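You operate a simulated robot arm through the tools that you are given. There is no shell and no other tool. Be economical: measure what you need, move in short steps, check, and stop when the job is done.

Carry out the task below with a simulated two-armed robot. There is one attempt and no reset: what you move stays moved.

## Task
Restock the Large hook with a brown pack from the stock drawer.
Fine: take the pack of that size, print facing out; the Sold out tag moves to the Spare hook of that row; the drawer ends closed. Where these are worked on the way, their far stop is far enough and under half their travel is too little: stock drawer.

Only the result counts: the job must be done as asked and must still hold three seconds after the hand-in. Knocking over, shifting, dropping, spilling or breaking anything else fails it.

## Robot
Two 7-joint arms with two-finger parallel grippers on one trunk, on a base that drives. Base frame: it is fixed to the floor where the robot stands at the start and does not move with it; the origin is under the middle of the robot, x ahead of it, y to its left, z up; the surface under the hand at the start is at about z = 0.87. Units: m, degrees, N and s.
The left shoulder is at the start at [0.06, 0.143, 0.826], the right one opposite. With the tool pointing down near the work surface each hand reaches from about 0.1 to 0.66 m from the robot's upright axis, wherever it stands, measured 20 degrees to its own side. Places, roughly: brown pack [0.75, -1.5, 0.5]; hook [0.8, -0.1, 1.5]; spare ring hook [0.8, -0.5, 1.5]; stock drawer [0.7, -2.2, 0.6]. Payload 1.57 kg a hand.
Tool frame (each hand has its own): the origin (TCP) lies between the finger pads and is the grasp point; the fingertips stand 0.03 m ahead of it; z points along the fingers, y is the line along which they close. The gripper opens to 0.11 m. The fingers are 0.024 m wide and 0.012 m thick; the gripper's body (0.048 by 0.112 m) begins 0.078 m behind the TCP.
Orientation is that of the tool frame in the base frame, as [roll, pitch, yaw] about the fixed x, y, z axes, in that order (R = Rz(yaw) Ry(pitch) Rx(roll)). With the fingers straight down and closing along the base's y, the tool's x points along the base's -x, its y along +y and its z along -z.

## Interface
- The arms move only by the tool arm_command. It takes "left_moves", "right_moves" or both (then of equal length, played together; a hand with none holds still); each is a list of rows, each a list of 7 numbers: the shift along the tool's x, y, z in m, then the turn, a rotation vector about the tool's x, y, z in degrees, then the finger opening in m, from 0 to 0.11. In form: [[x, y, z, rx, ry, rz, jaw], ...]. A call has 1 to 10 rows; each row shifts and turns the commanded pose from where the row before left it, along the tool's axes as they then stand. A row lasts 0.2 s, in which the tool goes at most 0.05 m and 8.6 degrees; a call with a longer step from one row to the next is refused whole, and so is a gripper value outside its range. Where a pose cannot be reached the arm comes as near as it can. A force on the tool above 40 N (or 10 N above the force at the start of the call, whichever is more), or a blocked arm, ends the call early, and 0.2 s more pass. The fingers move at their own pace (about 0.045 m/s each) and stop on an object; they squeeze with about 30 N. The grip force told is the motor's: it shows also when the fingers shut on nothing. Time passes only in rows, and 0.2 s behind the last, so rows that do not move let the fingers close. It gives the time, the measured TCP pose, the force on the tool (base axes), the opening and the grip force at its end, in the units of the frame above (readings bear some noise), with the torque about the TCP (base axes, N m) and any sound that the robot's microphone picked up, and new pictures: "views" is both (left out), scene, wrist or none (wrist: the cameras of the hands that moved).
- Cameras (640 x 400 px; columns grow to the right, rows downward): "scene" is now at [0.0624, -0.0145, 1.4743]; the picture's right is [-0.13, -0.99, 0.00], its down [-0.46, 0.06, -0.89] and it looks along [0.88, -0.12, -0.46] (base axes); focal length 261 px, centre (320, 200). "left" rides on the left gripper at [0.07, -0.016, -0.141] in its tool frame; the picture's right is [0.23, 0.97, 0.00], its down [-0.86, 0.20, -0.48] and it looks along [-0.47, 0.11, 0.88] (tool axes); focal length 222 px, centre (320, 200). "right" rides on the right gripper at [0.07, 0.016, -0.141] in its tool frame; the picture's right is [-0.23, 0.97, 0.00], its down [-0.86, -0.20, -0.48] and it looks along [-0.47, -0.11, 0.88] (tool axes); focal length 222 px, centre (320, 200). There is no depth. A picture from a camera that has moved, and an enlarged one, comes with that camera's place and axes in the base frame and with its lens. The place of the scene camera against the robot may be out by one fixed shift of up to 0.012 m in any direction.
- lift_body(by): slides the trunk up (or, below 0, down) by that many m; the arms and the scene camera ride with it, the base frame stays. It gives what a move gives, with no picture.
- drive_base(legs): drives the robot by 1 to 6 legs, each [ahead, left, turn to the left] in m, m and degrees, along the robot's own axes; the way and the turn of a leg run together, so that a leg with both is an arc; at most 1.5 m and 180 degrees a leg. The arms and the cameras ride along, it lands a little off, and it stops where it bumps. It gives what a move gives, and a new picture of the scene camera.
- turn_head(pan, tilt): turns the head with the scene camera to pan (to the left, within 86 degrees either way) and tilt (down, from -29 to 69), counted from straight ahead of the robot. It gives what a move gives, and a new picture of the scene camera.
- enlarge(camera, box): a new picture of the part [left, top, right, bottom] of that camera's present view, enlarged. No time passes.
- close_job(): hands the job in; it is judged then, once.

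Go step by step. Nothing tells you exact positions but the pictures and the camera data: compare them with the known pose of the tool, close in by small moves and look again before you grip or let go. The budget is 120 turns and 260 pictures, counting those below and the enlarged ones. Unless the task says otherwise, let go and move clear before handing in, and close with one line.

The tools are called after ">>>" as name(argument=value, ...) on one line, values as JSON. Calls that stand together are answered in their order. arm_command: Moves the arms, as the interface text tells. Its arguments: {"type":"object","properties":{"left_moves":{"type":"array","items":{"type":"array","items":{"type":"number"}}},"right_moves":{"type":"array","items":{"type":"array","items":{"type":"number"}}},"views":{"type":"string","enum":["both","scene","wrist","none"]}},"required":[]} The other tools are called the same way: lift_body (by) slides the trunk up or down; drive_base (legs) drives the base; turn_head (pan, tilt) turns the head that bears the scene camera; enlarge (camera, box) takes an enlarged picture of a part of a camera's view; close_job () hands the job in.

At the start:

```text
clock: 0.0
left_position: [0.4603, 0.0376, 1.0001]
left_ee_rot: [-179.9, -0.1, 180.0]
left_contact_force: [0.3, 0.2, -0.4]
left_wrist_torque: [0.01, 0.01, -0.02]
left_grip_width: 0.1098
left_gripper_force: 0.1
right_position: [0.4082, -0.2719, 1.0006]
right_ee_rot: [-180.0, 0.0, 179.9]
right_contact_force: [0.2, -0.1, -0.1]
right_wrist_torque: [-0.02, 0.0, -0.01]
right_grip_width: 0.1097
right_gripper_force: 0.1
trunk travel left (down, up): [-0.424, 0.166]
robot x, y, heading: [0.0018, -0.0018, 0.0]
head pan, tilt: [-7.6, 27.6]
```

scene: 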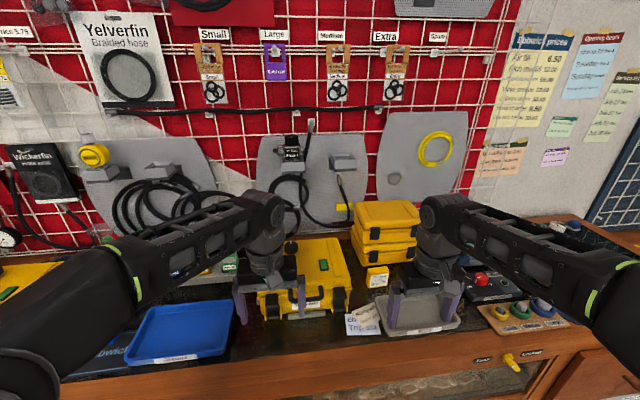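
right: 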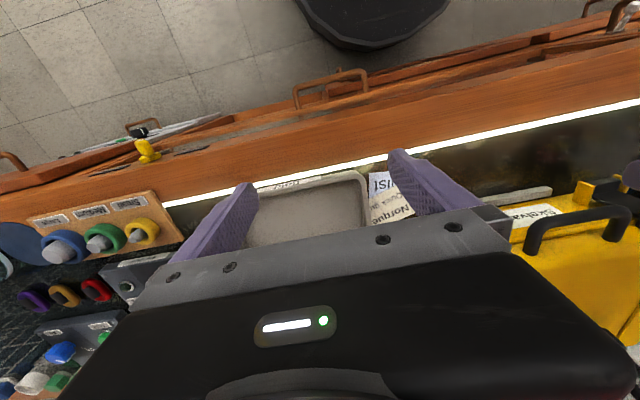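
left: 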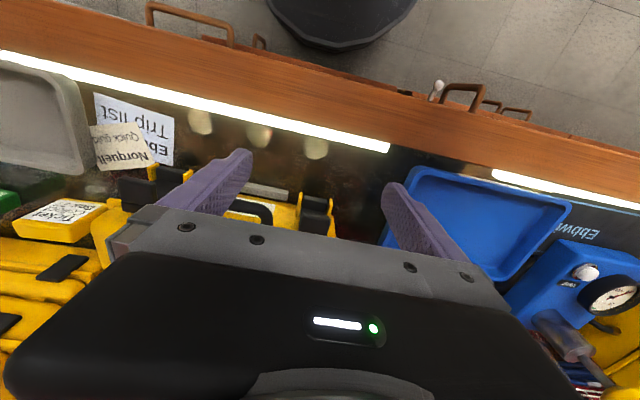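

I see a pegboard wall with hooks labelled Small, Large, Medium, Extra and Spare above a workbench. I'll look closer at the hooks and then toward the drawer on the right.

>>> enlarge(camera="scene", box=[180, 10, 480, 130])

>>> turn_head(pan=-70, tilt=30)

```text
2.13 times, centred on (330, 70) of scene
camera zoom: at [0.0624, -0.0145, 1.4743], right [-0.13, -0.99, 0.0], down [-0.46, 0.06, -0.89], along [0.88, -0.12, -0.46], focal length 558 px, centre (299, 477)
```

zoom: 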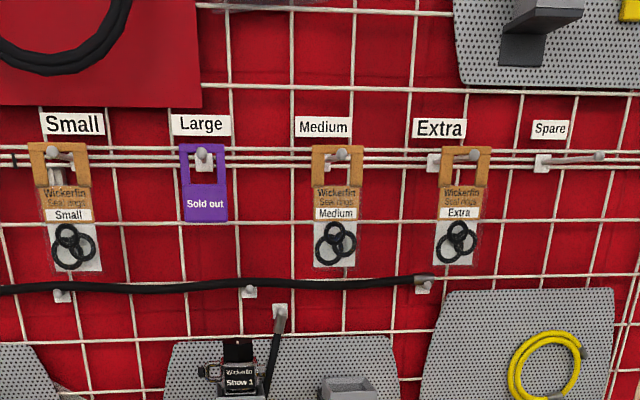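

```text
clock: 1.3
left_position: [0.4602, 0.0363, 0.9995]
left_ee_rot: [-180.0, 0.0, -180.0]
left_contact_force: [1.1, -0.6, -0.7]
left_wrist_torque: [-0.01, -0.02, -0.01]
left_grip_width: 0.11
left_gripper_force: 0.0
right_position: [0.408, -0.2716, 1.0003]
right_ee_rot: [179.9, -0.1, 179.9]
right_contact_force: [-0.5, -0.3, 0.4]
right_wrist_torque: [-0.01, 0.02, 0.01]
right_grip_width: 0.11
right_gripper_force: 0.0
trunk travel left (down, up): [-0.424, 0.166]
robot x, y, heading: [-0.003, -0.0016, -0.1]
head pan, tilt: [-70.0, 30.0]
camera scene: at [0.0028, -0.0874, 1.4705], right [-0.94, -0.34, 0.0], down [-0.17, 0.47, -0.87], along [0.3, -0.81, -0.5], focal length 261 px, centre (320, 200)
```

scene: 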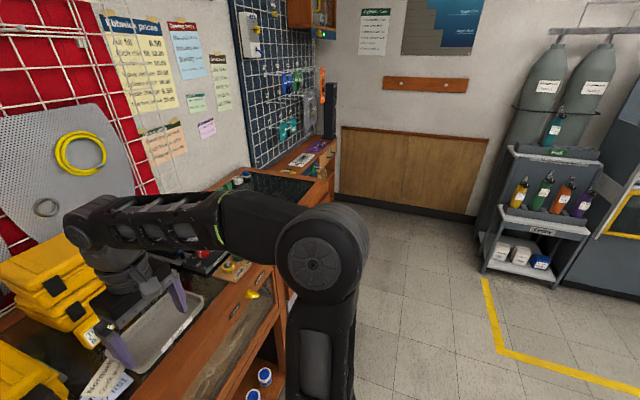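

The stock drawer must be further right along the bench. I'll back off a little and drive right to look.

>>> drive_base(legs=[[-0.4, 0, 0], [0, -1.3, 0]])

>>> turn_head(pan=-35, tilt=40)

```text
clock: 10.0
left_position: [0.0611, -1.2736, 0.9998]
left_ee_rot: [180.0, 0.0, -179.8]
left_contact_force: [-0.3, -0.5, -0.2]
left_wrist_torque: [-0.01, 0.01, -0.05]
left_grip_width: 0.11
left_gripper_force: 0.1
right_position: [0.0112, -1.5826, 0.9993]
right_ee_rot: [180.0, -0.1, -179.9]
right_contact_force: [0.0, -0.7, -0.1]
right_wrist_torque: [0.01, 0.0, -0.01]
right_grip_width: 0.1097
right_gripper_force: 0.0
trunk travel left (down, up): [-0.424, 0.166]
robot x, y, heading: [-0.3989, -1.3109, -0.1]
head pan, tilt: [-70.0, 30.0]
camera scene: at [-0.3956, -1.3991, 1.4704], right [-0.94, -0.34, 0.0], down [-0.17, 0.47, -0.87], along [0.3, -0.81, -0.5], focal length 261 px, centre (320, 200)
```

scene: 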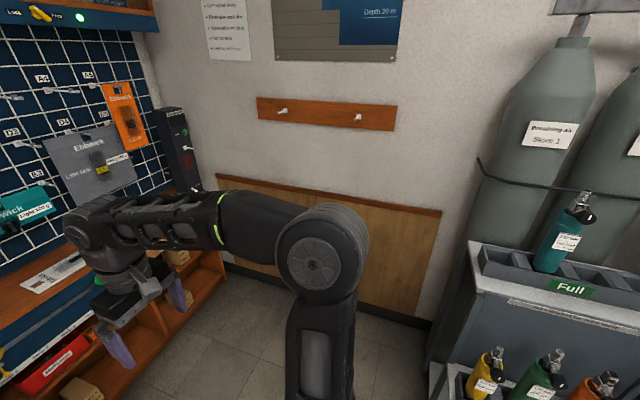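

```text
clock: 11.0
left_position: [0.0608, -1.2737, 1.0014]
left_ee_rot: [-180.0, 0.0, -179.8]
left_contact_force: [0.6, -1.1, 0.6]
left_wrist_torque: [-0.02, 0.0, 0.01]
left_grip_width: 0.1099
left_gripper_force: 0.0
right_position: [0.0116, -1.5825, 0.9993]
right_ee_rot: [-180.0, 0.1, -179.9]
right_contact_force: [0.5, -0.2, 0.0]
right_wrist_torque: [-0.01, 0.02, -0.01]
right_grip_width: 0.1099
right_gripper_force: 0.1
trunk travel left (down, up): [-0.424, 0.166]
robot x, y, heading: [-0.398, -1.3114, 0.1]
head pan, tilt: [-35.0, 40.0]
camera scene: at [-0.357, -1.3626, 1.4551], right [-0.57, -0.82, 0.0], down [-0.53, 0.37, -0.77], along [0.63, -0.44, -0.64], focal length 261 px, centre (320, 200)
```

scene: 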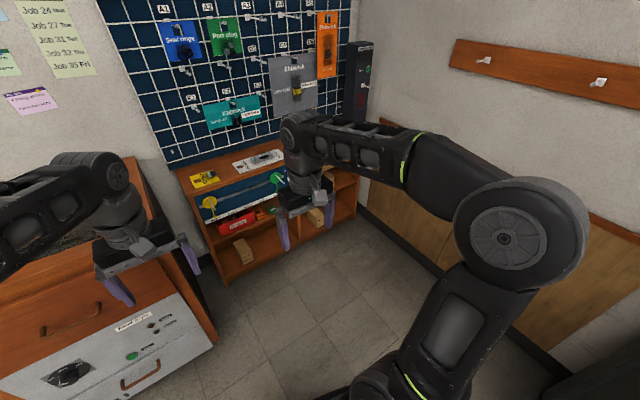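

>>> turn_head(pan=10, tilt=45)

>>> turn_head(pan=-20, tilt=35)

```text
clock: 12.1
left_position: [0.0606, -1.2734, 0.9987]
left_ee_rot: [179.9, 0.1, -179.8]
left_contact_force: [0.2, 0.7, -0.8]
left_wrist_torque: [0.03, 0.05, 0.01]
left_grip_width: 0.1102
left_gripper_force: 0.1
right_position: [0.0107, -1.5835, 0.9997]
right_ee_rot: [-180.0, 0.1, -179.9]
right_contact_force: [0.9, -0.2, -0.8]
right_wrist_torque: [0.02, 0.0, 0.03]
right_grip_width: 0.1102
right_gripper_force: 0.2
trunk travel left (down, up): [-0.424, 0.166]
robot x, y, heading: [-0.4012, -1.3099, -0.1]
head pan, tilt: [10.0, 45.0]
camera scene: at [-0.3466, -1.2997, 1.4478], right [0.17, -0.98, 0.0], down [-0.7, -0.12, -0.71], along [0.7, 0.12, -0.71], focal length 261 px, centre (320, 200)
```

scene: 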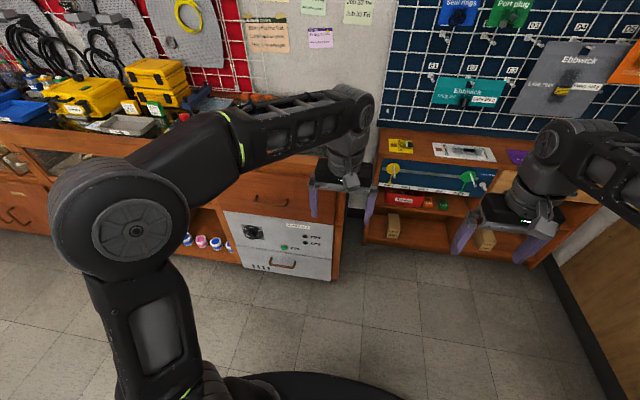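

```text
clock: 13.1
left_position: [0.0618, -1.2732, 0.9997]
left_ee_rot: [-180.0, 0.0, -179.9]
left_contact_force: [-0.1, 0.5, -0.9]
left_wrist_torque: [-0.01, -0.02, -0.03]
left_grip_width: 0.1101
left_gripper_force: 0.1
right_position: [0.0106, -1.5818, 1.0007]
right_ee_rot: [-180.0, 0.1, -179.9]
right_contact_force: [0.5, -0.4, 0.0]
right_wrist_torque: [0.0, 0.01, 0.0]
right_grip_width: 0.1101
right_gripper_force: 0.2
trunk travel left (down, up): [-0.424, 0.166]
robot x, y, heading: [-0.3971, -1.3149, -0.2]
head pan, tilt: [-20.0, 35.0]
camera scene: at [-0.3439, -1.3438, 1.4626], right [-0.34, -0.94, 0.0], down [-0.54, 0.2, -0.82], along [0.77, -0.28, -0.57], focal length 261 px, centre (320, 200)
```

scene: 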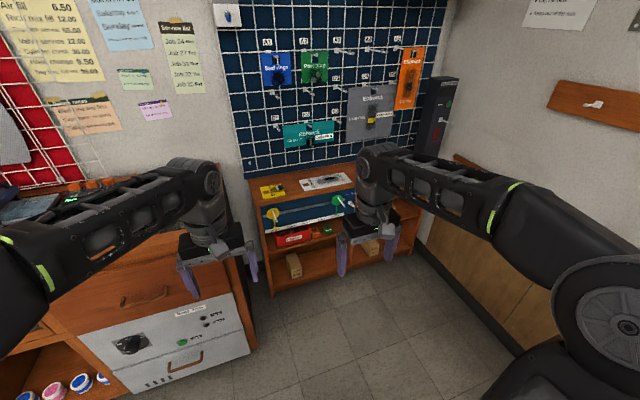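

>>> enlarge(camera="scene", box=[230, 150, 430, 290])

>>> enlarge(camera="scene", box=[0, 260, 260, 400])

```text
2.86 times, centred on (330, 220) of scene
camera zoom: at [-0.3439, -1.3438, 1.4626], right [-0.34, -0.94, 0.0], down [-0.54, 0.2, -0.82], along [0.77, -0.28, -0.57], focal length 747 px, centre (291, 143)
```

zoom: 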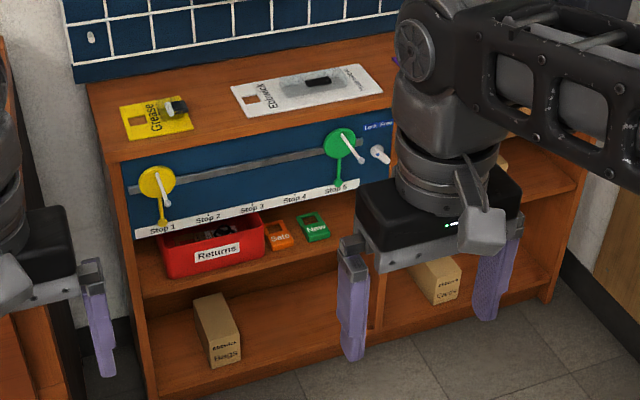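

```text
2.46 times, centred on (130, 330) of scene
camera zoom: at [-0.3439, -1.3438, 1.4626], right [-0.34, -0.94, 0.0], down [-0.54, 0.2, -0.82], along [0.77, -0.28, -0.57], focal length 643 px, centre (788, -120)
```

zoom: 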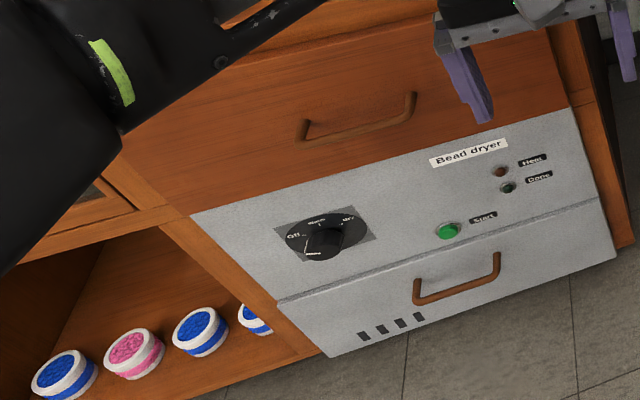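

The right arm hides the right half of the blue shelf unit. I'll drive further right and look at it squarely.

>>> drive_base(legs=[[-0.2, -0.55, 0]])

>>> turn_head(pan=0, tilt=35)

```text
clock: 15.2
left_position: [-0.0369, -1.5517, 1.0004]
left_ee_rot: [-179.8, 0.0, 179.2]
left_contact_force: [-0.5, 0.4, -0.4]
left_wrist_torque: [-0.07, 0.05, -0.01]
left_grip_width: 0.11
left_gripper_force: 0.0
right_position: [-0.0884, -1.8599, 1.0001]
right_ee_rot: [-179.8, -0.1, 179.4]
right_contact_force: [0.5, 0.1, 0.5]
right_wrist_torque: [-0.1, 0.0, -0.02]
right_grip_width: 0.1103
right_gripper_force: 0.0
trunk travel left (down, up): [-0.424, 0.166]
robot x, y, heading: [-0.4946, -1.5836, -0.4]
head pan, tilt: [-20.0, 35.0]
stopped in leg 1: the robot was blocked; the commanded pose is now the measured one
camera scene: at [-0.4405, -1.6153, 1.4626], right [-0.35, -0.94, 0.0], down [-0.54, 0.2, -0.82], along [0.77, -0.29, -0.57], focal length 261 px, centre (320, 200)
```

scene: 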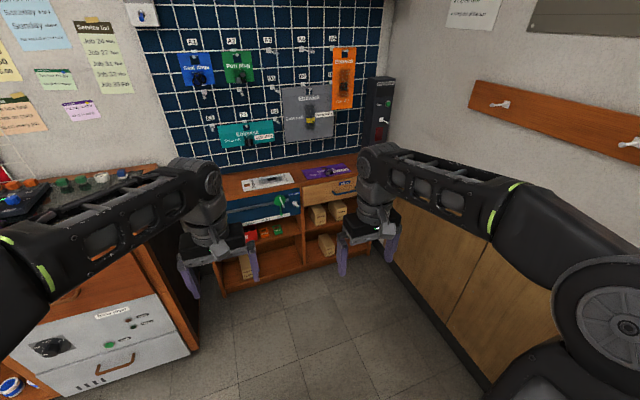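

```text
clock: 16.0
left_position: [-0.0371, -1.5546, 1.0004]
left_ee_rot: [-179.9, -0.1, 179.2]
left_contact_force: [0.9, -0.1, -0.2]
left_wrist_torque: [0.02, -0.01, -0.01]
left_grip_width: 0.1098
left_gripper_force: 0.1
right_position: [-0.0897, -1.8616, 0.9996]
right_ee_rot: [-180.0, 0.0, 179.3]
right_contact_force: [-0.3, 0.0, -0.6]
right_wrist_torque: [-0.01, -0.02, 0.03]
right_grip_width: 0.11
right_gripper_force: 0.0
trunk travel left (down, up): [-0.424, 0.166]
robot x, y, heading: [-0.4943, -1.5862, -0.5]
head pan, tilt: [0.0, 35.0]
camera scene: at [-0.4365, -1.5879, 1.4627], right [-0.01, -1.0, 0.0], down [-0.57, 0.01, -0.82], along [0.82, -0.01, -0.57], focal length 261 px, centre (320, 200)
```

scene: 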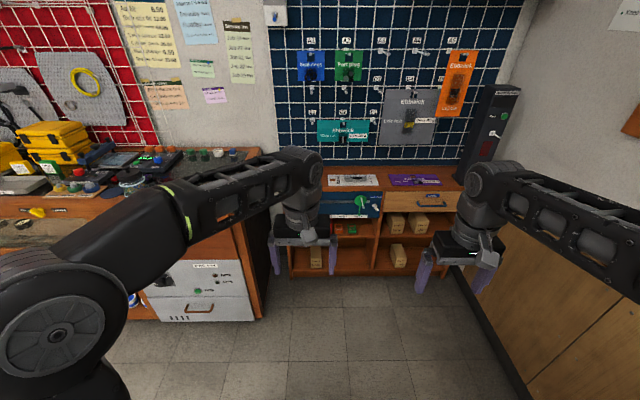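

>>> enlarge(camera="scene", box=[300, 150, 480, 280])

>>> turn_head(pan=-60, tilt=55)

```text
3.08 times, centred on (390, 215) of scene
camera zoom: at [-0.4365, -1.5879, 1.4627], right [-0.01, -1.0, 0.0], down [-0.57, 0.01, -0.82], along [0.82, -0.01, -0.57], focal length 804 px, centre (105, 154)
```

zoom: 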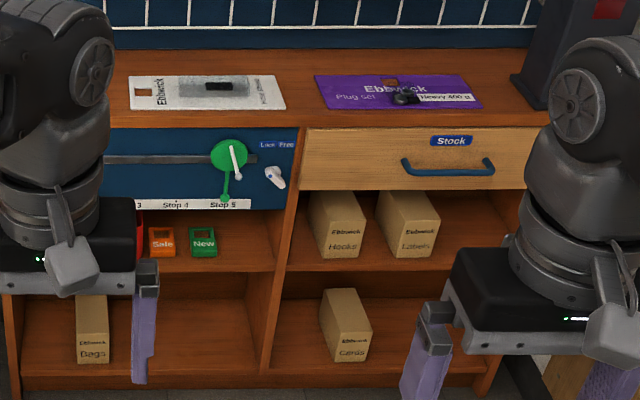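

```text
clock: 17.3
left_position: [-0.0382, -1.5542, 1.0007]
left_ee_rot: [-179.9, -0.1, 179.2]
left_contact_force: [0.8, 0.0, 0.2]
left_wrist_torque: [-0.04, 0.0, -0.03]
left_grip_width: 0.1103
left_gripper_force: 0.0
right_position: [-0.0901, -1.8614, 0.9999]
right_ee_rot: [-180.0, -0.1, 179.3]
right_contact_force: [0.8, 0.6, -0.2]
right_wrist_torque: [-0.04, 0.01, 0.05]
right_grip_width: 0.11
right_gripper_force: 0.0
trunk travel left (down, up): [-0.424, 0.166]
robot x, y, heading: [-0.4986, -1.5869, -0.7]
head pan, tilt: [-60.0, 55.0]
camera scene: at [-0.4889, -1.6498, 1.4344], right [-0.87, -0.49, 0.0], down [-0.4, 0.71, -0.57], along [0.28, -0.5, -0.82], focal length 261 px, centre (320, 200)
```

scene: 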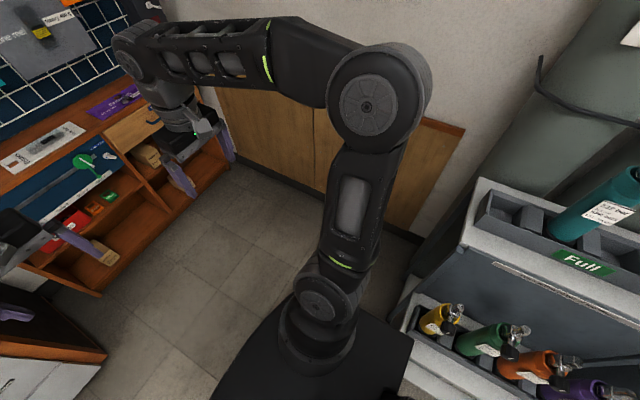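

The "Stock" drawer is the light wood drawer with a blue handle at the right of the unit, around y≈-2.15. I'll drive forward out of the rack's way, then right, and lower the trunk.

>>> drive_base(legs=[[0.35, 0, 0], [0, -0.28, 0]])

>>> turn_head(pan=-25, tilt=45)

```text
clock: 21.1
left_position: [0.3039, -1.8356, 1.001]
left_ee_rot: [-180.0, 0.0, 179.2]
left_contact_force: [0.2, -0.5, -0.4]
left_wrist_torque: [0.02, 0.0, -0.06]
left_grip_width: 0.1098
left_gripper_force: 0.1
right_position: [0.2518, -2.1439, 1.0003]
right_ee_rot: [180.0, -0.1, 179.3]
right_contact_force: [0.4, -0.2, -0.4]
right_wrist_torque: [0.04, 0.0, -0.03]
right_grip_width: 0.1103
right_gripper_force: 0.0
trunk travel left (down, up): [-0.424, 0.166]
robot x, y, heading: [-0.1532, -1.8679, -0.9]
head pan, tilt: [-60.0, 55.0]
camera scene: at [-0.147, -1.9324, 1.4344], right [-0.87, -0.49, 0.0], down [-0.4, 0.71, -0.57], along [0.28, -0.5, -0.82], focal length 261 px, centre (320, 200)
```

scene: 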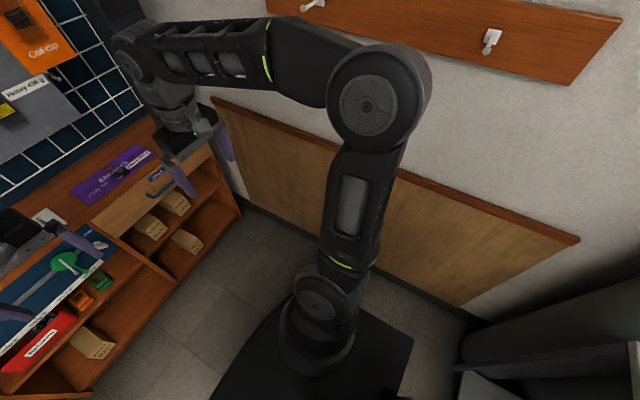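

```text
clock: 22.1
left_position: [0.3044, -1.8357, 1.0004]
left_ee_rot: [-179.9, 0.0, 179.2]
left_contact_force: [-0.2, -0.4, -0.4]
left_wrist_torque: [0.01, -0.01, 0.01]
left_grip_width: 0.11
left_gripper_force: 0.2
right_position: [0.2513, -2.1436, 1.0007]
right_ee_rot: [-180.0, -0.1, 179.3]
right_contact_force: [0.9, 0.1, 0.2]
right_wrist_torque: [-0.04, -0.01, 0.03]
right_grip_width: 0.1101
right_gripper_force: 0.1
trunk travel left (down, up): [-0.424, 0.166]
robot x, y, heading: [-0.1561, -1.8675, -0.6]
head pan, tilt: [-25.0, 45.0]
camera scene: at [-0.1092, -1.9038, 1.4478], right [-0.43, -0.9, 0.0], down [-0.64, 0.3, -0.71], along [0.64, -0.3, -0.71], focal length 261 px, centre (320, 200)
```

scene: 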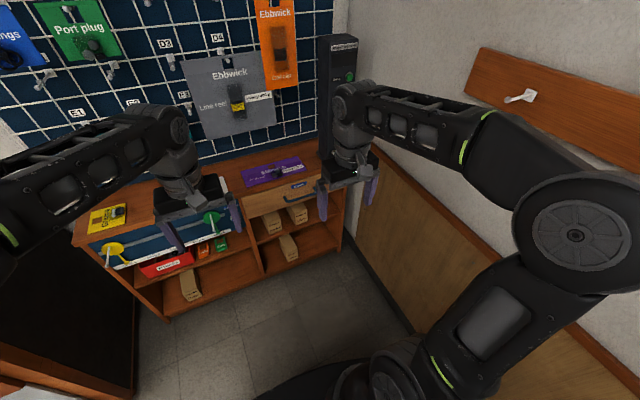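

The handle triangulates to about (0.595, -2.145, 0.72). I'll turn the right hand to point forward with the fingers closing vertically, and lower the trunk a bit.

>>> arm_command(right_moves=[[0, 0, 0, -4.95, -4.95, 4.95, 0.11], [0, 0, 0, -4.95, -4.95, 4.95, 0.11], [0, 0, 0, -4.95, -4.95, 4.95, 0.11], [0, 0, 0, -4.95, -4.95, 4.95, 0.11], [0, 0, 0, -4.95, -4.95, 4.95, 0.11], [0, 0, 0, -4.95, -4.95, 4.95, 0.11], [0, 0, 0, -4.95, -4.95, 4.95, 0.11], [0, 0, 0, -4.95, -4.95, 4.95, 0.11], [0, 0, 0, -4.95, -4.95, 4.95, 0.11], [0, 0, 0, -4.95, -4.95, 4.95, 0.11]], views="none")

>>> arm_command(right_moves=[[0, 0, 0, -4.95, -4.95, 4.95, 0.11], [0, 0, 0, -4.95, -4.95, 4.95, 0.11], [0, 0, 0, -4.95, -4.95, 4.95, 0.11], [0, 0, 0, -4.95, -4.95, 4.95, 0.11], [0, 0, 0, 0, 0, 0, 0.06]], views="none")

>>> lift_body(by=-0.2)

>>> turn_head(pan=-25, tilt=40)

```text
clock: 24.3
left_position: [0.3048, -1.8368, 1.0]
left_ee_rot: [-179.9, 0.0, 179.2]
left_contact_force: [0.6, 0.1, -0.4]
left_wrist_torque: [-0.03, -0.03, 0.01]
left_grip_width: 0.1099
left_gripper_force: 0.2
right_position: [0.2676, -2.1615, 1.0143]
right_ee_rot: [113.5, 15.4, 112.8]
right_contact_force: [-0.7, -0.3, -0.3]
right_wrist_torque: [-0.01, 0.01, 0.01]
right_grip_width: 0.1101
right_gripper_force: 0.0
right hand out of reach, approached as far as the arm can: row 10
trunk travel left (down, up): [-0.424, 0.166]
robot x, y, heading: [-0.149, -1.8686, -0.3]
head pan, tilt: [-25.0, 45.0]
```

```text
clock: 25.5
left_position: [0.3054, -1.8348, 1.0009]
left_ee_rot: [-179.9, 0.0, 179.1]
left_contact_force: [-0.4, -0.4, -0.1]
left_wrist_torque: [-0.01, -0.01, -0.04]
left_grip_width: 0.1101
left_gripper_force: 0.0
right_position: [0.3327, -2.2252, 1.0546]
right_ee_rot: [90.1, 0.0, 89.4]
right_contact_force: [0.4, 0.3, -0.5]
right_wrist_torque: [0.0, -0.01, -0.02]
right_grip_width: 0.0763
right_gripper_force: 0.5
right hand out of reach, approached as far as the arm can: row 1, 2, 3, 4
trunk travel left (down, up): [-0.424, 0.166]
robot x, y, heading: [-0.1561, -1.8637, -0.8]
head pan, tilt: [-25.0, 45.0]
```

```text
clock: 27.7
left_position: [0.305, -1.8358, 0.7996]
left_ee_rot: [-179.8, 0.1, 179.3]
left_contact_force: [-0.5, -0.7, 0.0]
left_wrist_torque: [0.04, 0.01, 0.0]
left_grip_width: 0.1098
left_gripper_force: 0.1
right_position: [0.3317, -2.2253, 0.8545]
right_ee_rot: [90.1, 0.0, 89.4]
right_contact_force: [0.3, 0.1, -0.1]
right_wrist_torque: [0.02, 0.03, 0.03]
right_grip_width: 0.0599
right_gripper_force: 0.1
trunk travel left (down, up): [-0.224, 0.366]
robot x, y, heading: [-0.1568, -1.8684, -0.5]
head pan, tilt: [-25.0, 45.0]
```

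```text
clock: 28.4
left_position: [0.3038, -1.8352, 0.7998]
left_ee_rot: [-180.0, 0.0, 179.2]
left_contact_force: [0.1, -0.7, 0.1]
left_wrist_torque: [0.0, 0.02, 0.03]
left_grip_width: 0.11
left_gripper_force: 0.0
right_position: [0.3318, -2.2249, 0.8557]
right_ee_rot: [90.1, 0.0, 89.3]
right_contact_force: [0.0, -0.4, -0.3]
right_wrist_torque: [0.02, 0.02, -0.01]
right_grip_width: 0.0598
right_gripper_force: 0.2
trunk travel left (down, up): [-0.224, 0.366]
robot x, y, heading: [-0.152, -1.8657, -0.7]
head pan, tilt: [-25.0, 40.0]
camera scene: at [-0.1058, -1.9054, 1.2551], right [-0.43, -0.9, 0.0], down [-0.58, 0.28, -0.77], along [0.69, -0.33, -0.64], focal length 261 px, centre (320, 200)
```

scene: 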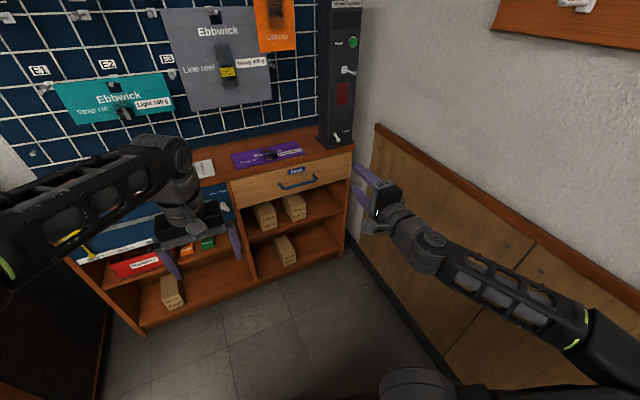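

>>> arm_command(right_moves=[[0, 0, 0.03, 0, 0, 0, 0.06], [0, 0, 0.03, 0, 0, 0, 0.06], [0, 0, 0.03, 0, 0, 0, 0.06]], views="both")

>>> enlarge(camera="scene", box=[220, 120, 420, 250])

```text
clock: 29.2
left_position: [0.3064, -1.8357, 0.8002]
left_ee_rot: [-179.8, -0.1, 179.1]
left_contact_force: [0.0, -1.0, -0.9]
left_wrist_torque: [0.02, -0.02, 0.02]
left_grip_width: 0.1099
left_gripper_force: 0.1
right_position: [0.4212, -2.2255, 0.8547]
right_ee_rot: [90.1, 0.0, 89.3]
right_contact_force: [-0.6, -0.1, 0.4]
right_wrist_torque: [0.0, -0.03, 0.01]
right_grip_width: 0.0598
right_gripper_force: 0.1
trunk travel left (down, up): [-0.224, 0.366]
robot x, y, heading: [-0.1558, -1.8659, -0.4]
head pan, tilt: [-25.0, 40.0]
camera scene: at [-0.1059, -1.9054, 1.2551], right [-0.43, -0.9, 0.0], down [-0.58, 0.28, -0.77], along [0.69, -0.33, -0.64], focal length 261 px, centre (320, 200)
camera right: at [0.2807, -2.1548, 0.8708], right [0.0, -0.23, 0.97], down [-0.49, -0.85, -0.2], along [0.87, -0.48, -0.11], focal length 222 px, centre (320, 200)
```

scene: 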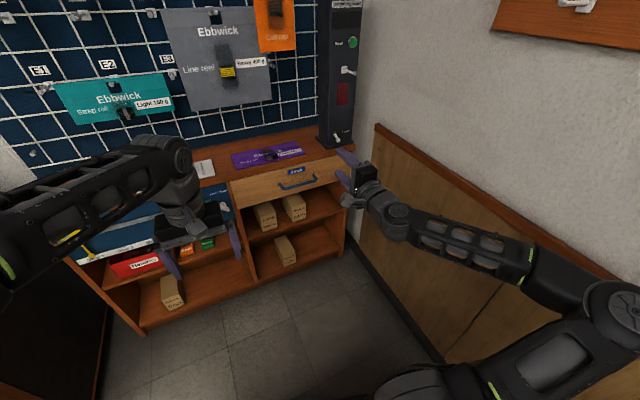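
right: 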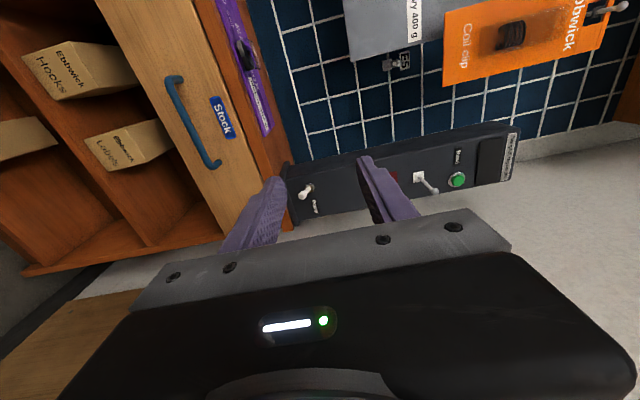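

```text
3.08 times, centred on (320, 185) of scene
camera zoom: at [-0.1059, -1.9054, 1.2551], right [-0.43, -0.9, 0.0], down [-0.58, 0.28, -0.77], along [0.69, -0.33, -0.64], focal length 804 px, centre (320, 246)
```

zoom: 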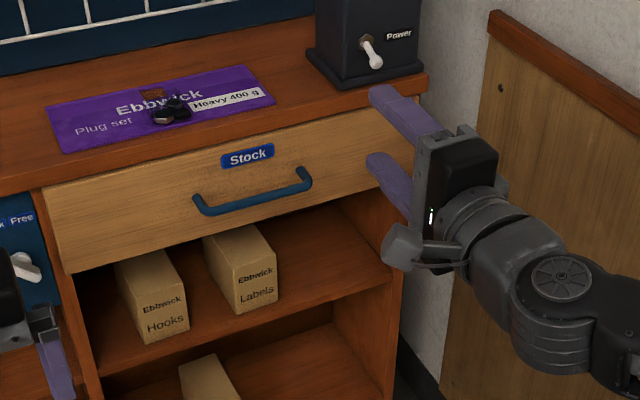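

>>> arm_command(right_moves=[[0.03, -0.035, 0, 0, 0, 0, 0.06], [0.033, -0.035, 0, 0, 0, 0, 0.06], [0, -0.04, 0.02, 0, 0, 0, 0.06], [0, -0.04, 0.02, 0, 0, 0, 0.06]], views="both")

>>> enlarge(camera="scene", box=[220, 120, 420, 250])

```text
clock: 30.2
left_position: [0.3038, -1.835, 0.8]
left_ee_rot: [-179.9, 0.0, 179.1]
left_contact_force: [0.3, 0.8, 0.7]
left_wrist_torque: [0.01, -0.01, -0.05]
left_grip_width: 0.1101
left_gripper_force: 0.0
right_position: [0.4621, -2.1636, 0.7043]
right_ee_rot: [90.1, -0.1, 89.4]
right_contact_force: [-0.2, 0.7, 0.5]
right_wrist_torque: [0.0, -0.01, 0.0]
right_grip_width: 0.0597
right_gripper_force: 0.0
trunk travel left (down, up): [-0.224, 0.366]
robot x, y, heading: [-0.1539, -1.8679, -0.4]
head pan, tilt: [-25.0, 40.0]
camera scene: at [-0.1059, -1.9054, 1.2552], right [-0.43, -0.9, 0.0], down [-0.58, 0.28, -0.77], along [0.69, -0.33, -0.64], focal length 261 px, centre (320, 200)
camera right: at [0.3207, -2.0917, 0.7203], right [0.0, -0.23, 0.97], down [-0.49, -0.85, -0.2], along [0.87, -0.48, -0.11], focal length 222 px, centre (320, 200)
```

scene: 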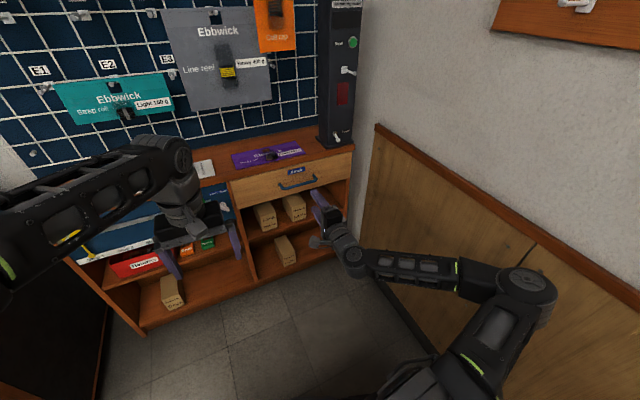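
right: 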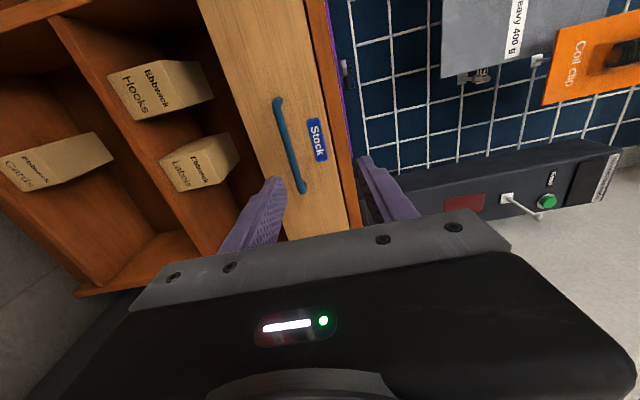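

```text
3.08 times, centred on (320, 185) of scene
camera zoom: at [-0.1059, -1.9054, 1.2552], right [-0.43, -0.9, 0.0], down [-0.58, 0.28, -0.77], along [0.69, -0.33, -0.64], focal length 804 px, centre (320, 246)
```

zoom: 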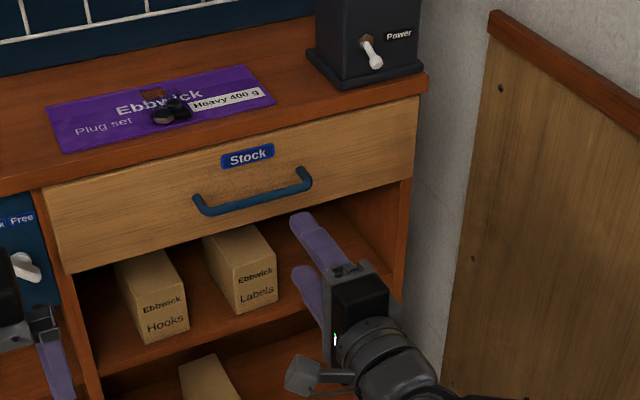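

All rays together put the handle at about (0.65, -2.172, 0.665). I'll lower and approach partly.

>>> arm_command(right_moves=[[-0.008, -0.038, 0, 0, 0, 0, 0.06], [0, 0, 0.04, 0, 0, 0, 0.06], [0, 0, 0.04, 0, 0, 0, 0.06], [0, 0, 0.03, 0, 0, 0, 0.06]], views="both")

>>> enlarge(camera="scene", box=[220, 120, 420, 250])

```text
clock: 31.2
left_position: [0.3036, -1.8364, 0.7991]
left_ee_rot: [-179.9, 0.0, 179.2]
left_contact_force: [-0.3, 0.7, 0.9]
left_wrist_torque: [0.03, 0.0, 0.0]
left_grip_width: 0.11
left_gripper_force: 0.1
right_position: [0.5712, -2.1734, 0.6673]
right_ee_rot: [90.2, 0.0, 89.2]
right_contact_force: [0.3, -0.6, -0.2]
right_wrist_torque: [-0.01, 0.01, -0.02]
right_grip_width: 0.0603
right_gripper_force: 0.1
trunk travel left (down, up): [-0.224, 0.366]
robot x, y, heading: [-0.1582, -1.8636, -0.3]
head pan, tilt: [-25.0, 40.0]
camera scene: at [-0.1058, -1.9054, 1.2551], right [-0.43, -0.9, 0.0], down [-0.58, 0.28, -0.77], along [0.69, -0.33, -0.64], focal length 261 px, centre (320, 200)
camera right: at [0.4309, -2.1023, 0.6829], right [0.0, -0.23, 0.97], down [-0.49, -0.85, -0.2], along [0.87, -0.48, -0.11], focal length 222 px, centre (320, 200)
```

scene: 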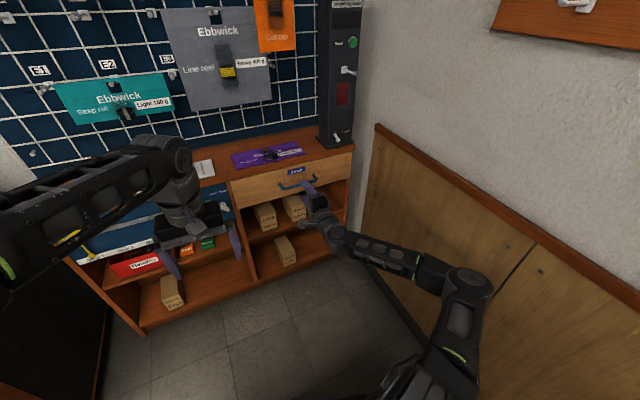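
right: 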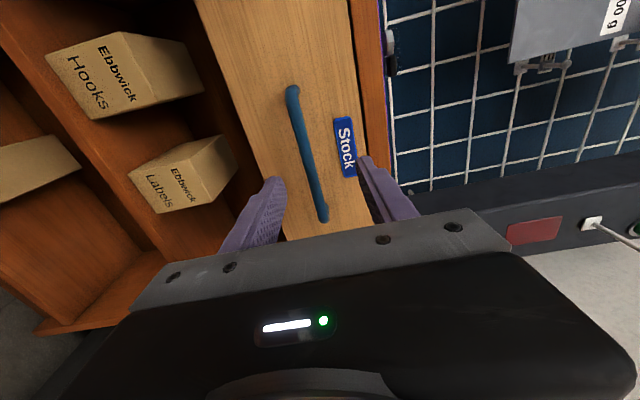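

```text
3.08 times, centred on (320, 185) of scene
camera zoom: at [-0.1058, -1.9054, 1.2551], right [-0.43, -0.9, 0.0], down [-0.58, 0.28, -0.77], along [0.69, -0.33, -0.64], focal length 804 px, centre (320, 246)
```

zoom: 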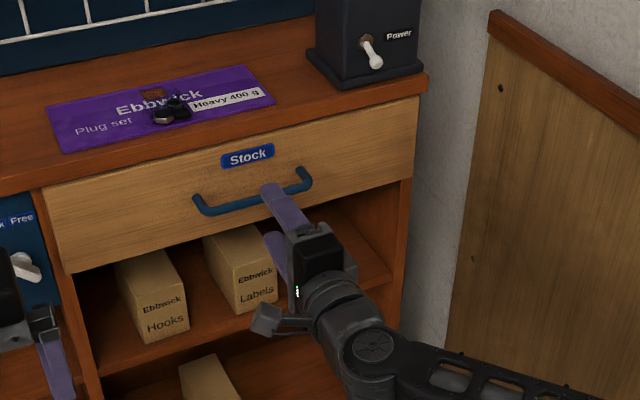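

>>> arm_command(right_moves=[[0, -0.008, 0.03, 0, 0, 0, 0.06], [0, 0, 0.03, 0, 0, 0, 0.06], [0, 0, 0.012, 0, 0, 0, 0.06]], views="both")

>>> enlarge(camera="scene", box=[240, 140, 370, 225])

```text
clock: 32.0
left_position: [0.3029, -1.8365, 0.8009]
left_ee_rot: [-179.9, -0.1, 179.2]
left_contact_force: [-0.1, 0.1, 0.8]
left_wrist_torque: [0.02, 0.02, 0.02]
left_grip_width: 0.1101
left_gripper_force: 0.1
right_position: [0.6437, -2.1755, 0.6598]
right_ee_rot: [90.1, 0.1, 89.3]
right_contact_force: [-0.2, -1.0, 0.1]
right_wrist_torque: [-0.01, 0.0, -0.01]
right_grip_width: 0.06
right_gripper_force: 0.1
trunk travel left (down, up): [-0.224, 0.366]
robot x, y, heading: [-0.1525, -1.8644, -0.6]
head pan, tilt: [-25.0, 40.0]
camera scene: at [-0.1057, -1.9054, 1.2551], right [-0.43, -0.9, 0.0], down [-0.58, 0.28, -0.77], along [0.69, -0.33, -0.64], focal length 261 px, centre (320, 200)
camera right: at [0.5032, -2.103, 0.6754], right [0.0, -0.23, 0.97], down [-0.49, -0.85, -0.2], along [0.87, -0.48, -0.11], focal length 222 px, centre (320, 200)
```

scene: 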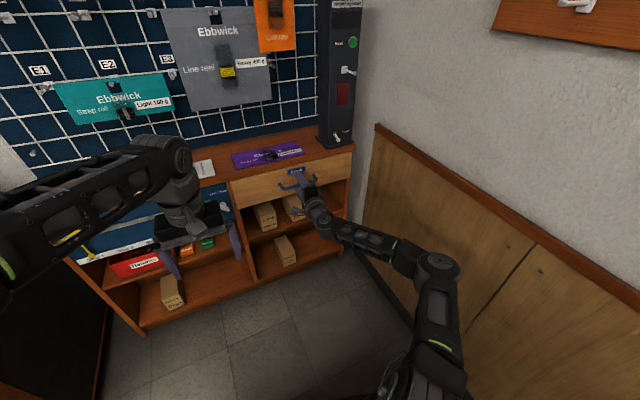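
right: 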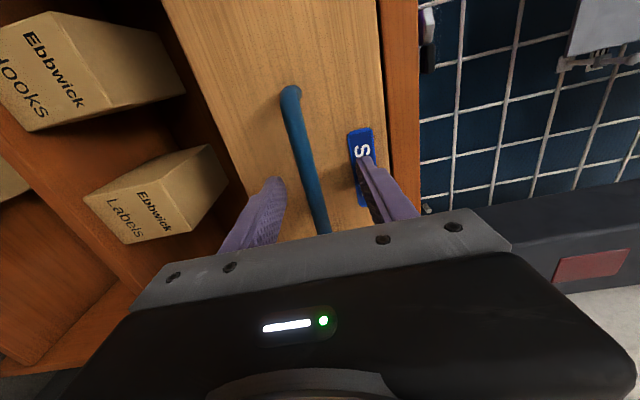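

```text
4.71 times, centred on (305, 182) of scene
camera zoom: at [-0.1057, -1.9054, 1.2551], right [-0.43, -0.9, 0.0], down [-0.58, 0.28, -0.77], along [0.69, -0.33, -0.64], focal length 1230 px, centre (391, 282)
```

zoom: 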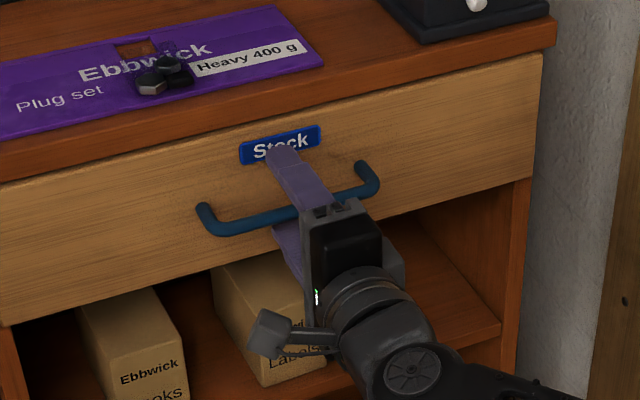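

The handle lies between the fingers; closing.

>>> arm_command(right_moves=[[0, 0, 0, 0, 0, 0, 0.0], [0, 0, 0, 0, 0, 0, 0.0], [0, 0, 0, 0, 0, 0, 0.0], [0, 0, 0, 0, 0, 0, 0.0]], views="wrist")

```text
clock: 33.0
left_position: [0.3056, -1.8351, 0.7991]
left_ee_rot: [-180.0, 0.0, 179.2]
left_contact_force: [-0.2, 0.1, 0.3]
left_wrist_torque: [-0.03, -0.02, 0.02]
left_grip_width: 0.1101
left_gripper_force: 0.0
right_position: [0.6445, -2.174, 0.6548]
right_ee_rot: [90.4, 0.1, 89.4]
right_contact_force: [-6.8, 2.1, -17.2]
right_wrist_torque: [-0.13, 0.02, -0.3]
right_grip_width: 0.0119
right_gripper_force: 23.5
trunk travel left (down, up): [-0.224, 0.366]
robot x, y, heading: [-0.1543, -1.8651, -0.5]
head pan, tilt: [-25.0, 40.0]
camera right: at [0.5032, -2.103, 0.672], right [0.0, -0.23, 0.97], down [-0.49, -0.85, -0.2], along [0.87, -0.48, -0.12], focal length 222 px, centre (320, 200)
```

right: 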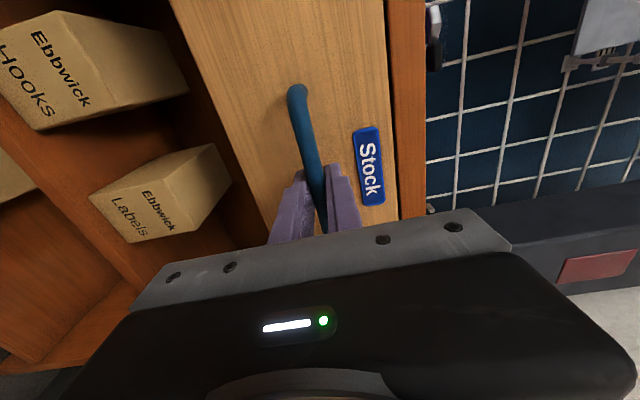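

Gripped (width 12 mm). Pulling gently.

>>> arm_command(right_moves=[[0, -0.004, -0.01, 0, 0, 0, 0.0], [0, 0, -0.02, 0, 0, 0, 0.0], [0, 0, -0.02, 0, 0, 0, 0.0], [0, 0, -0.02, 0, 0, 0, 0.0], [0, 0, -0.02, 0, 0, 0, 0.0]], views="scene")

```text
clock: 34.2
left_position: [0.3044, -1.8349, 0.7998]
left_ee_rot: [180.0, 0.0, 179.2]
left_contact_force: [-0.2, 0.0, 0.3]
left_wrist_torque: [0.03, 0.0, -0.05]
left_grip_width: 0.11
left_gripper_force: 0.0
right_position: [0.5544, -2.174, 0.6557]
right_ee_rot: [90.0, 0.0, 89.2]
right_contact_force: [-0.7, -8.2, -7.2]
right_wrist_torque: [-0.03, -0.02, 0.69]
right_grip_width: 0.0117
right_gripper_force: 28.6
trunk travel left (down, up): [-0.224, 0.366]
robot x, y, heading: [-0.1541, -1.8665, -0.7]
head pan, tilt: [-25.0, 40.0]
camera scene: at [-0.1051, -1.9063, 1.255], right [-0.43, -0.9, 0.0], down [-0.58, 0.28, -0.77], along [0.69, -0.33, -0.64], focal length 261 px, centre (320, 200)
```

scene: 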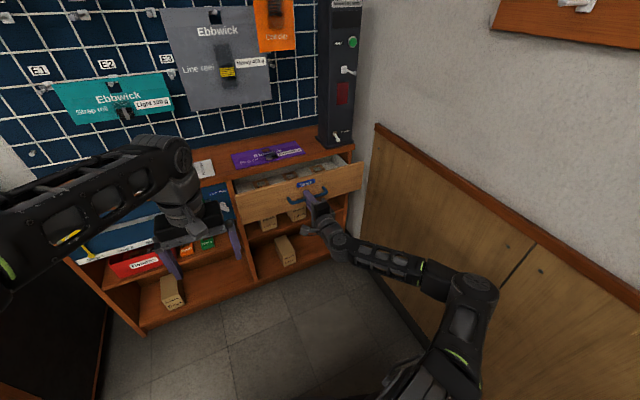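

The drawer is opening. I'll keep pulling toward the stop.

>>> arm_command(right_moves=[[0, -0.002, -0.02, 0, 0, 0, 0.0], [0, 0, -0.02, 0, 0, 0, 0.0], [0, 0, -0.02, 0, 0, 0, 0.0], [0, 0, -0.02, 0, 0, 0, 0.0], [0, 0, -0.02, 0, 0, 0, 0.0], [0, 0, -0.02, 0, 0, 0, 0.0], [0, 0, -0.02, 0, 0, 0, 0.0]], views="scene")

>>> enlarge(camera="scene", box=[220, 120, 420, 250])

```text
clock: 35.8
left_position: [0.3046, -1.8353, 0.8002]
left_ee_rot: [-179.9, 0.1, 179.3]
left_contact_force: [-0.4, -0.2, 0.1]
left_wrist_torque: [0.05, 0.02, -0.02]
left_grip_width: 0.1101
left_gripper_force: 0.0
right_position: [0.42, -2.1698, 0.6556]
right_ee_rot: [89.8, 0.0, 89.2]
right_contact_force: [6.8, -0.4, 0.9]
right_wrist_torque: [0.1, 0.01, -0.16]
right_grip_width: 0.0115
right_gripper_force: 29.3
trunk travel left (down, up): [-0.224, 0.366]
robot x, y, heading: [-0.1511, -1.8665, -0.5]
head pan, tilt: [-25.0, 40.0]
stopped in row 7 (right hand): the force on the tool passed its limit at 88 N (the readings are from after the stop); the commanded pose is now the measured one
camera scene: at [-0.1048, -1.9056, 1.2547], right [-0.43, -0.9, 0.0], down [-0.58, 0.28, -0.77], along [0.69, -0.33, -0.64], focal length 261 px, centre (320, 200)
```

scene: 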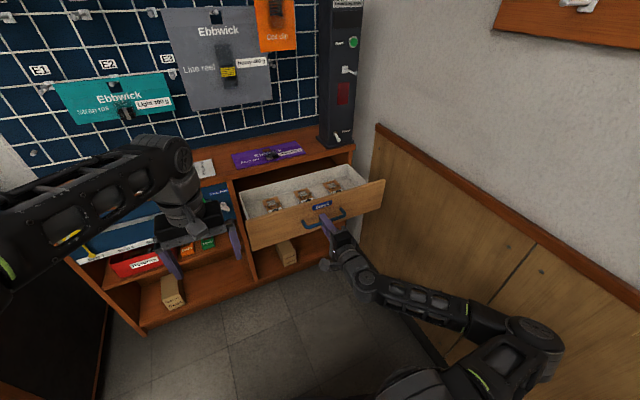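

```text
3.08 times, centred on (320, 185) of scene
camera zoom: at [-0.1048, -1.9056, 1.2547], right [-0.43, -0.9, 0.0], down [-0.58, 0.28, -0.77], along [0.69, -0.33, -0.64], focal length 804 px, centre (320, 246)
```

zoom: 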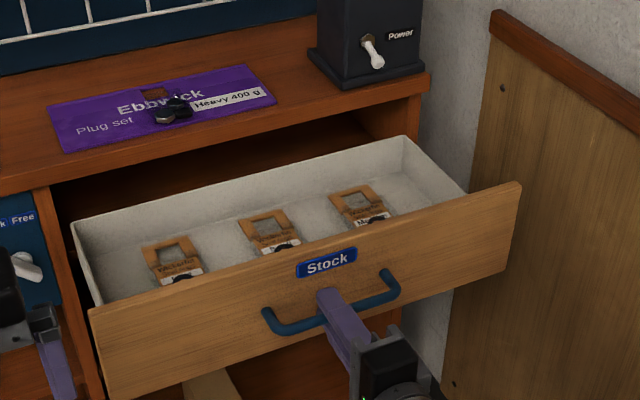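

The drawer reached its stop, with three brown packs lying inside. I'll release, back off, raise the hand, and look at the packs.

>>> arm_command(right_moves=[[0, 0, 0, 0, 0, 0, 0.06], [0, 0, 0, 0, 0, 0, 0.06], [0, 0, 0, 0, 0, 0, 0.06]], views="none")

>>> drive_base(legs=[[-0.12, 0, 0]])

>>> arm_command(right_moves=[[0, 0.05, 0, 0, 0, 0, 0.06], [0, 0.05, 0, 0, 0, 0, 0.06], [0, 0.05, 0, 0, 0, 0, 0.06], [0, 0.05, 0, 0, 0, 0, 0.06], [0, 0.05, 0, 0, 0, 0, 0.06], [0, 0.05, 0, 0, 0, 0, 0.06]], views="scene")

>>> enlarge(camera="scene", box=[220, 120, 420, 250])

```text
clock: 36.6
left_position: [0.3038, -1.8356, 0.8001]
left_ee_rot: [-179.8, 0.1, 179.2]
left_contact_force: [0.8, -1.0, -0.4]
left_wrist_torque: [-0.03, 0.0, -0.02]
left_grip_width: 0.1101
left_gripper_force: 0.1
right_position: [0.4179, -2.1714, 0.6556]
right_ee_rot: [89.8, 0.1, 89.2]
right_contact_force: [0.7, -0.4, 0.1]
right_wrist_torque: [0.0, 0.02, -0.01]
right_grip_width: 0.0598
right_gripper_force: 0.0
trunk travel left (down, up): [-0.224, 0.366]
robot x, y, heading: [-0.153, -1.8678, -0.5]
head pan, tilt: [-25.0, 40.0]
```

```text
clock: 37.8
left_position: [0.1862, -1.8352, 0.8]
left_ee_rot: [-179.9, -0.1, 179.2]
left_contact_force: [-0.5, -0.6, -0.6]
left_wrist_torque: [-0.01, 0.01, 0.01]
left_grip_width: 0.1101
left_gripper_force: 0.2
right_position: [0.3, -2.1698, 0.6559]
right_ee_rot: [89.8, 0.1, 89.3]
right_contact_force: [-0.2, 0.7, 0.1]
right_wrist_torque: [0.01, 0.01, -0.06]
right_grip_width: 0.0599
right_gripper_force: 0.0
trunk travel left (down, up): [-0.224, 0.366]
robot x, y, heading: [-0.2735, -1.8632, -0.3]
head pan, tilt: [-25.0, 40.0]
camera scene: at [-0.2245, -1.9046, 1.2551], right [-0.43, -0.9, 0.0], down [-0.58, 0.28, -0.77], along [0.69, -0.33, -0.64], focal length 261 px, centre (320, 200)
```

scene: 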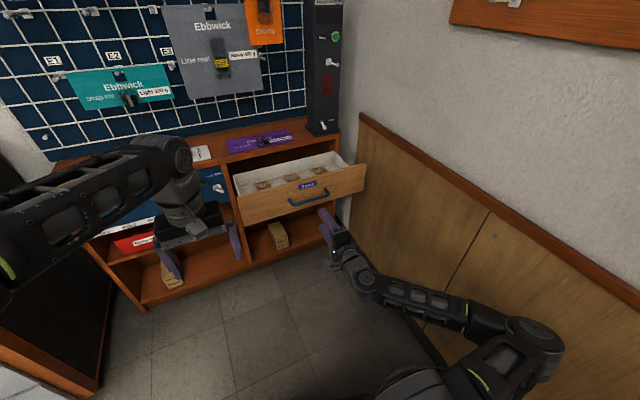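

```text
clock: 39.2
left_position: [0.1855, -1.8341, 0.8004]
left_ee_rot: [-179.9, 0.2, 179.2]
left_contact_force: [0.5, 0.2, -1.2]
left_wrist_torque: [0.02, 0.01, 0.02]
left_grip_width: 0.1101
left_gripper_force: 0.0
right_position: [0.2975, -2.1692, 0.9561]
right_ee_rot: [89.9, 0.0, 89.3]
right_contact_force: [-0.2, -0.8, 0.0]
right_wrist_torque: [0.0, 0.02, -0.02]
right_grip_width: 0.0597
right_gripper_force: 0.0
trunk travel left (down, up): [-0.224, 0.366]
robot x, y, heading: [-0.275, -1.8693, -0.4]
head pan, tilt: [-25.0, 40.0]
camera scene: at [-0.2245, -1.9046, 1.255], right [-0.43, -0.9, 0.0], down [-0.58, 0.28, -0.77], along [0.69, -0.33, -0.64], focal length 261 px, centre (320, 200)
```

scene: 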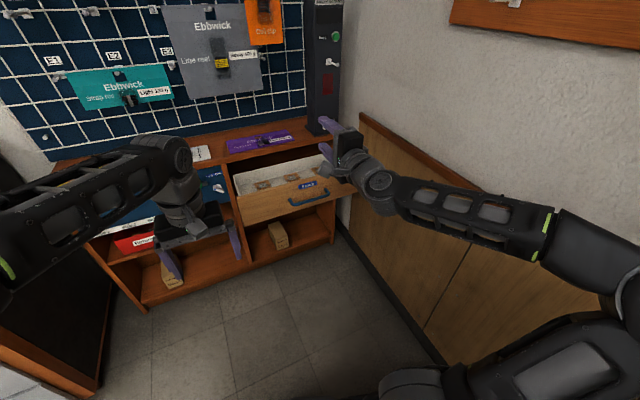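

```text
3.08 times, centred on (320, 185) of scene
camera zoom: at [-0.2245, -1.9046, 1.255], right [-0.43, -0.9, 0.0], down [-0.58, 0.28, -0.77], along [0.69, -0.33, -0.64], focal length 804 px, centre (320, 246)
```

zoom: 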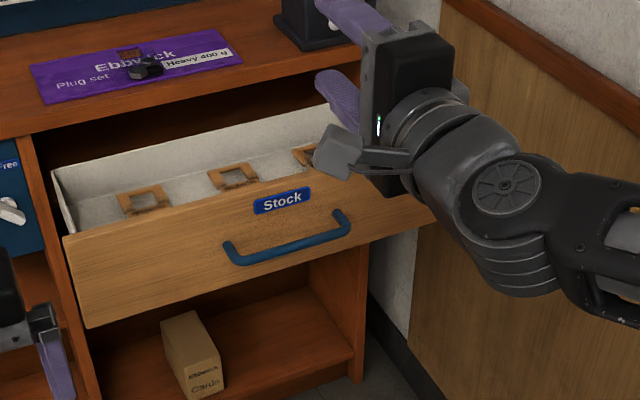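

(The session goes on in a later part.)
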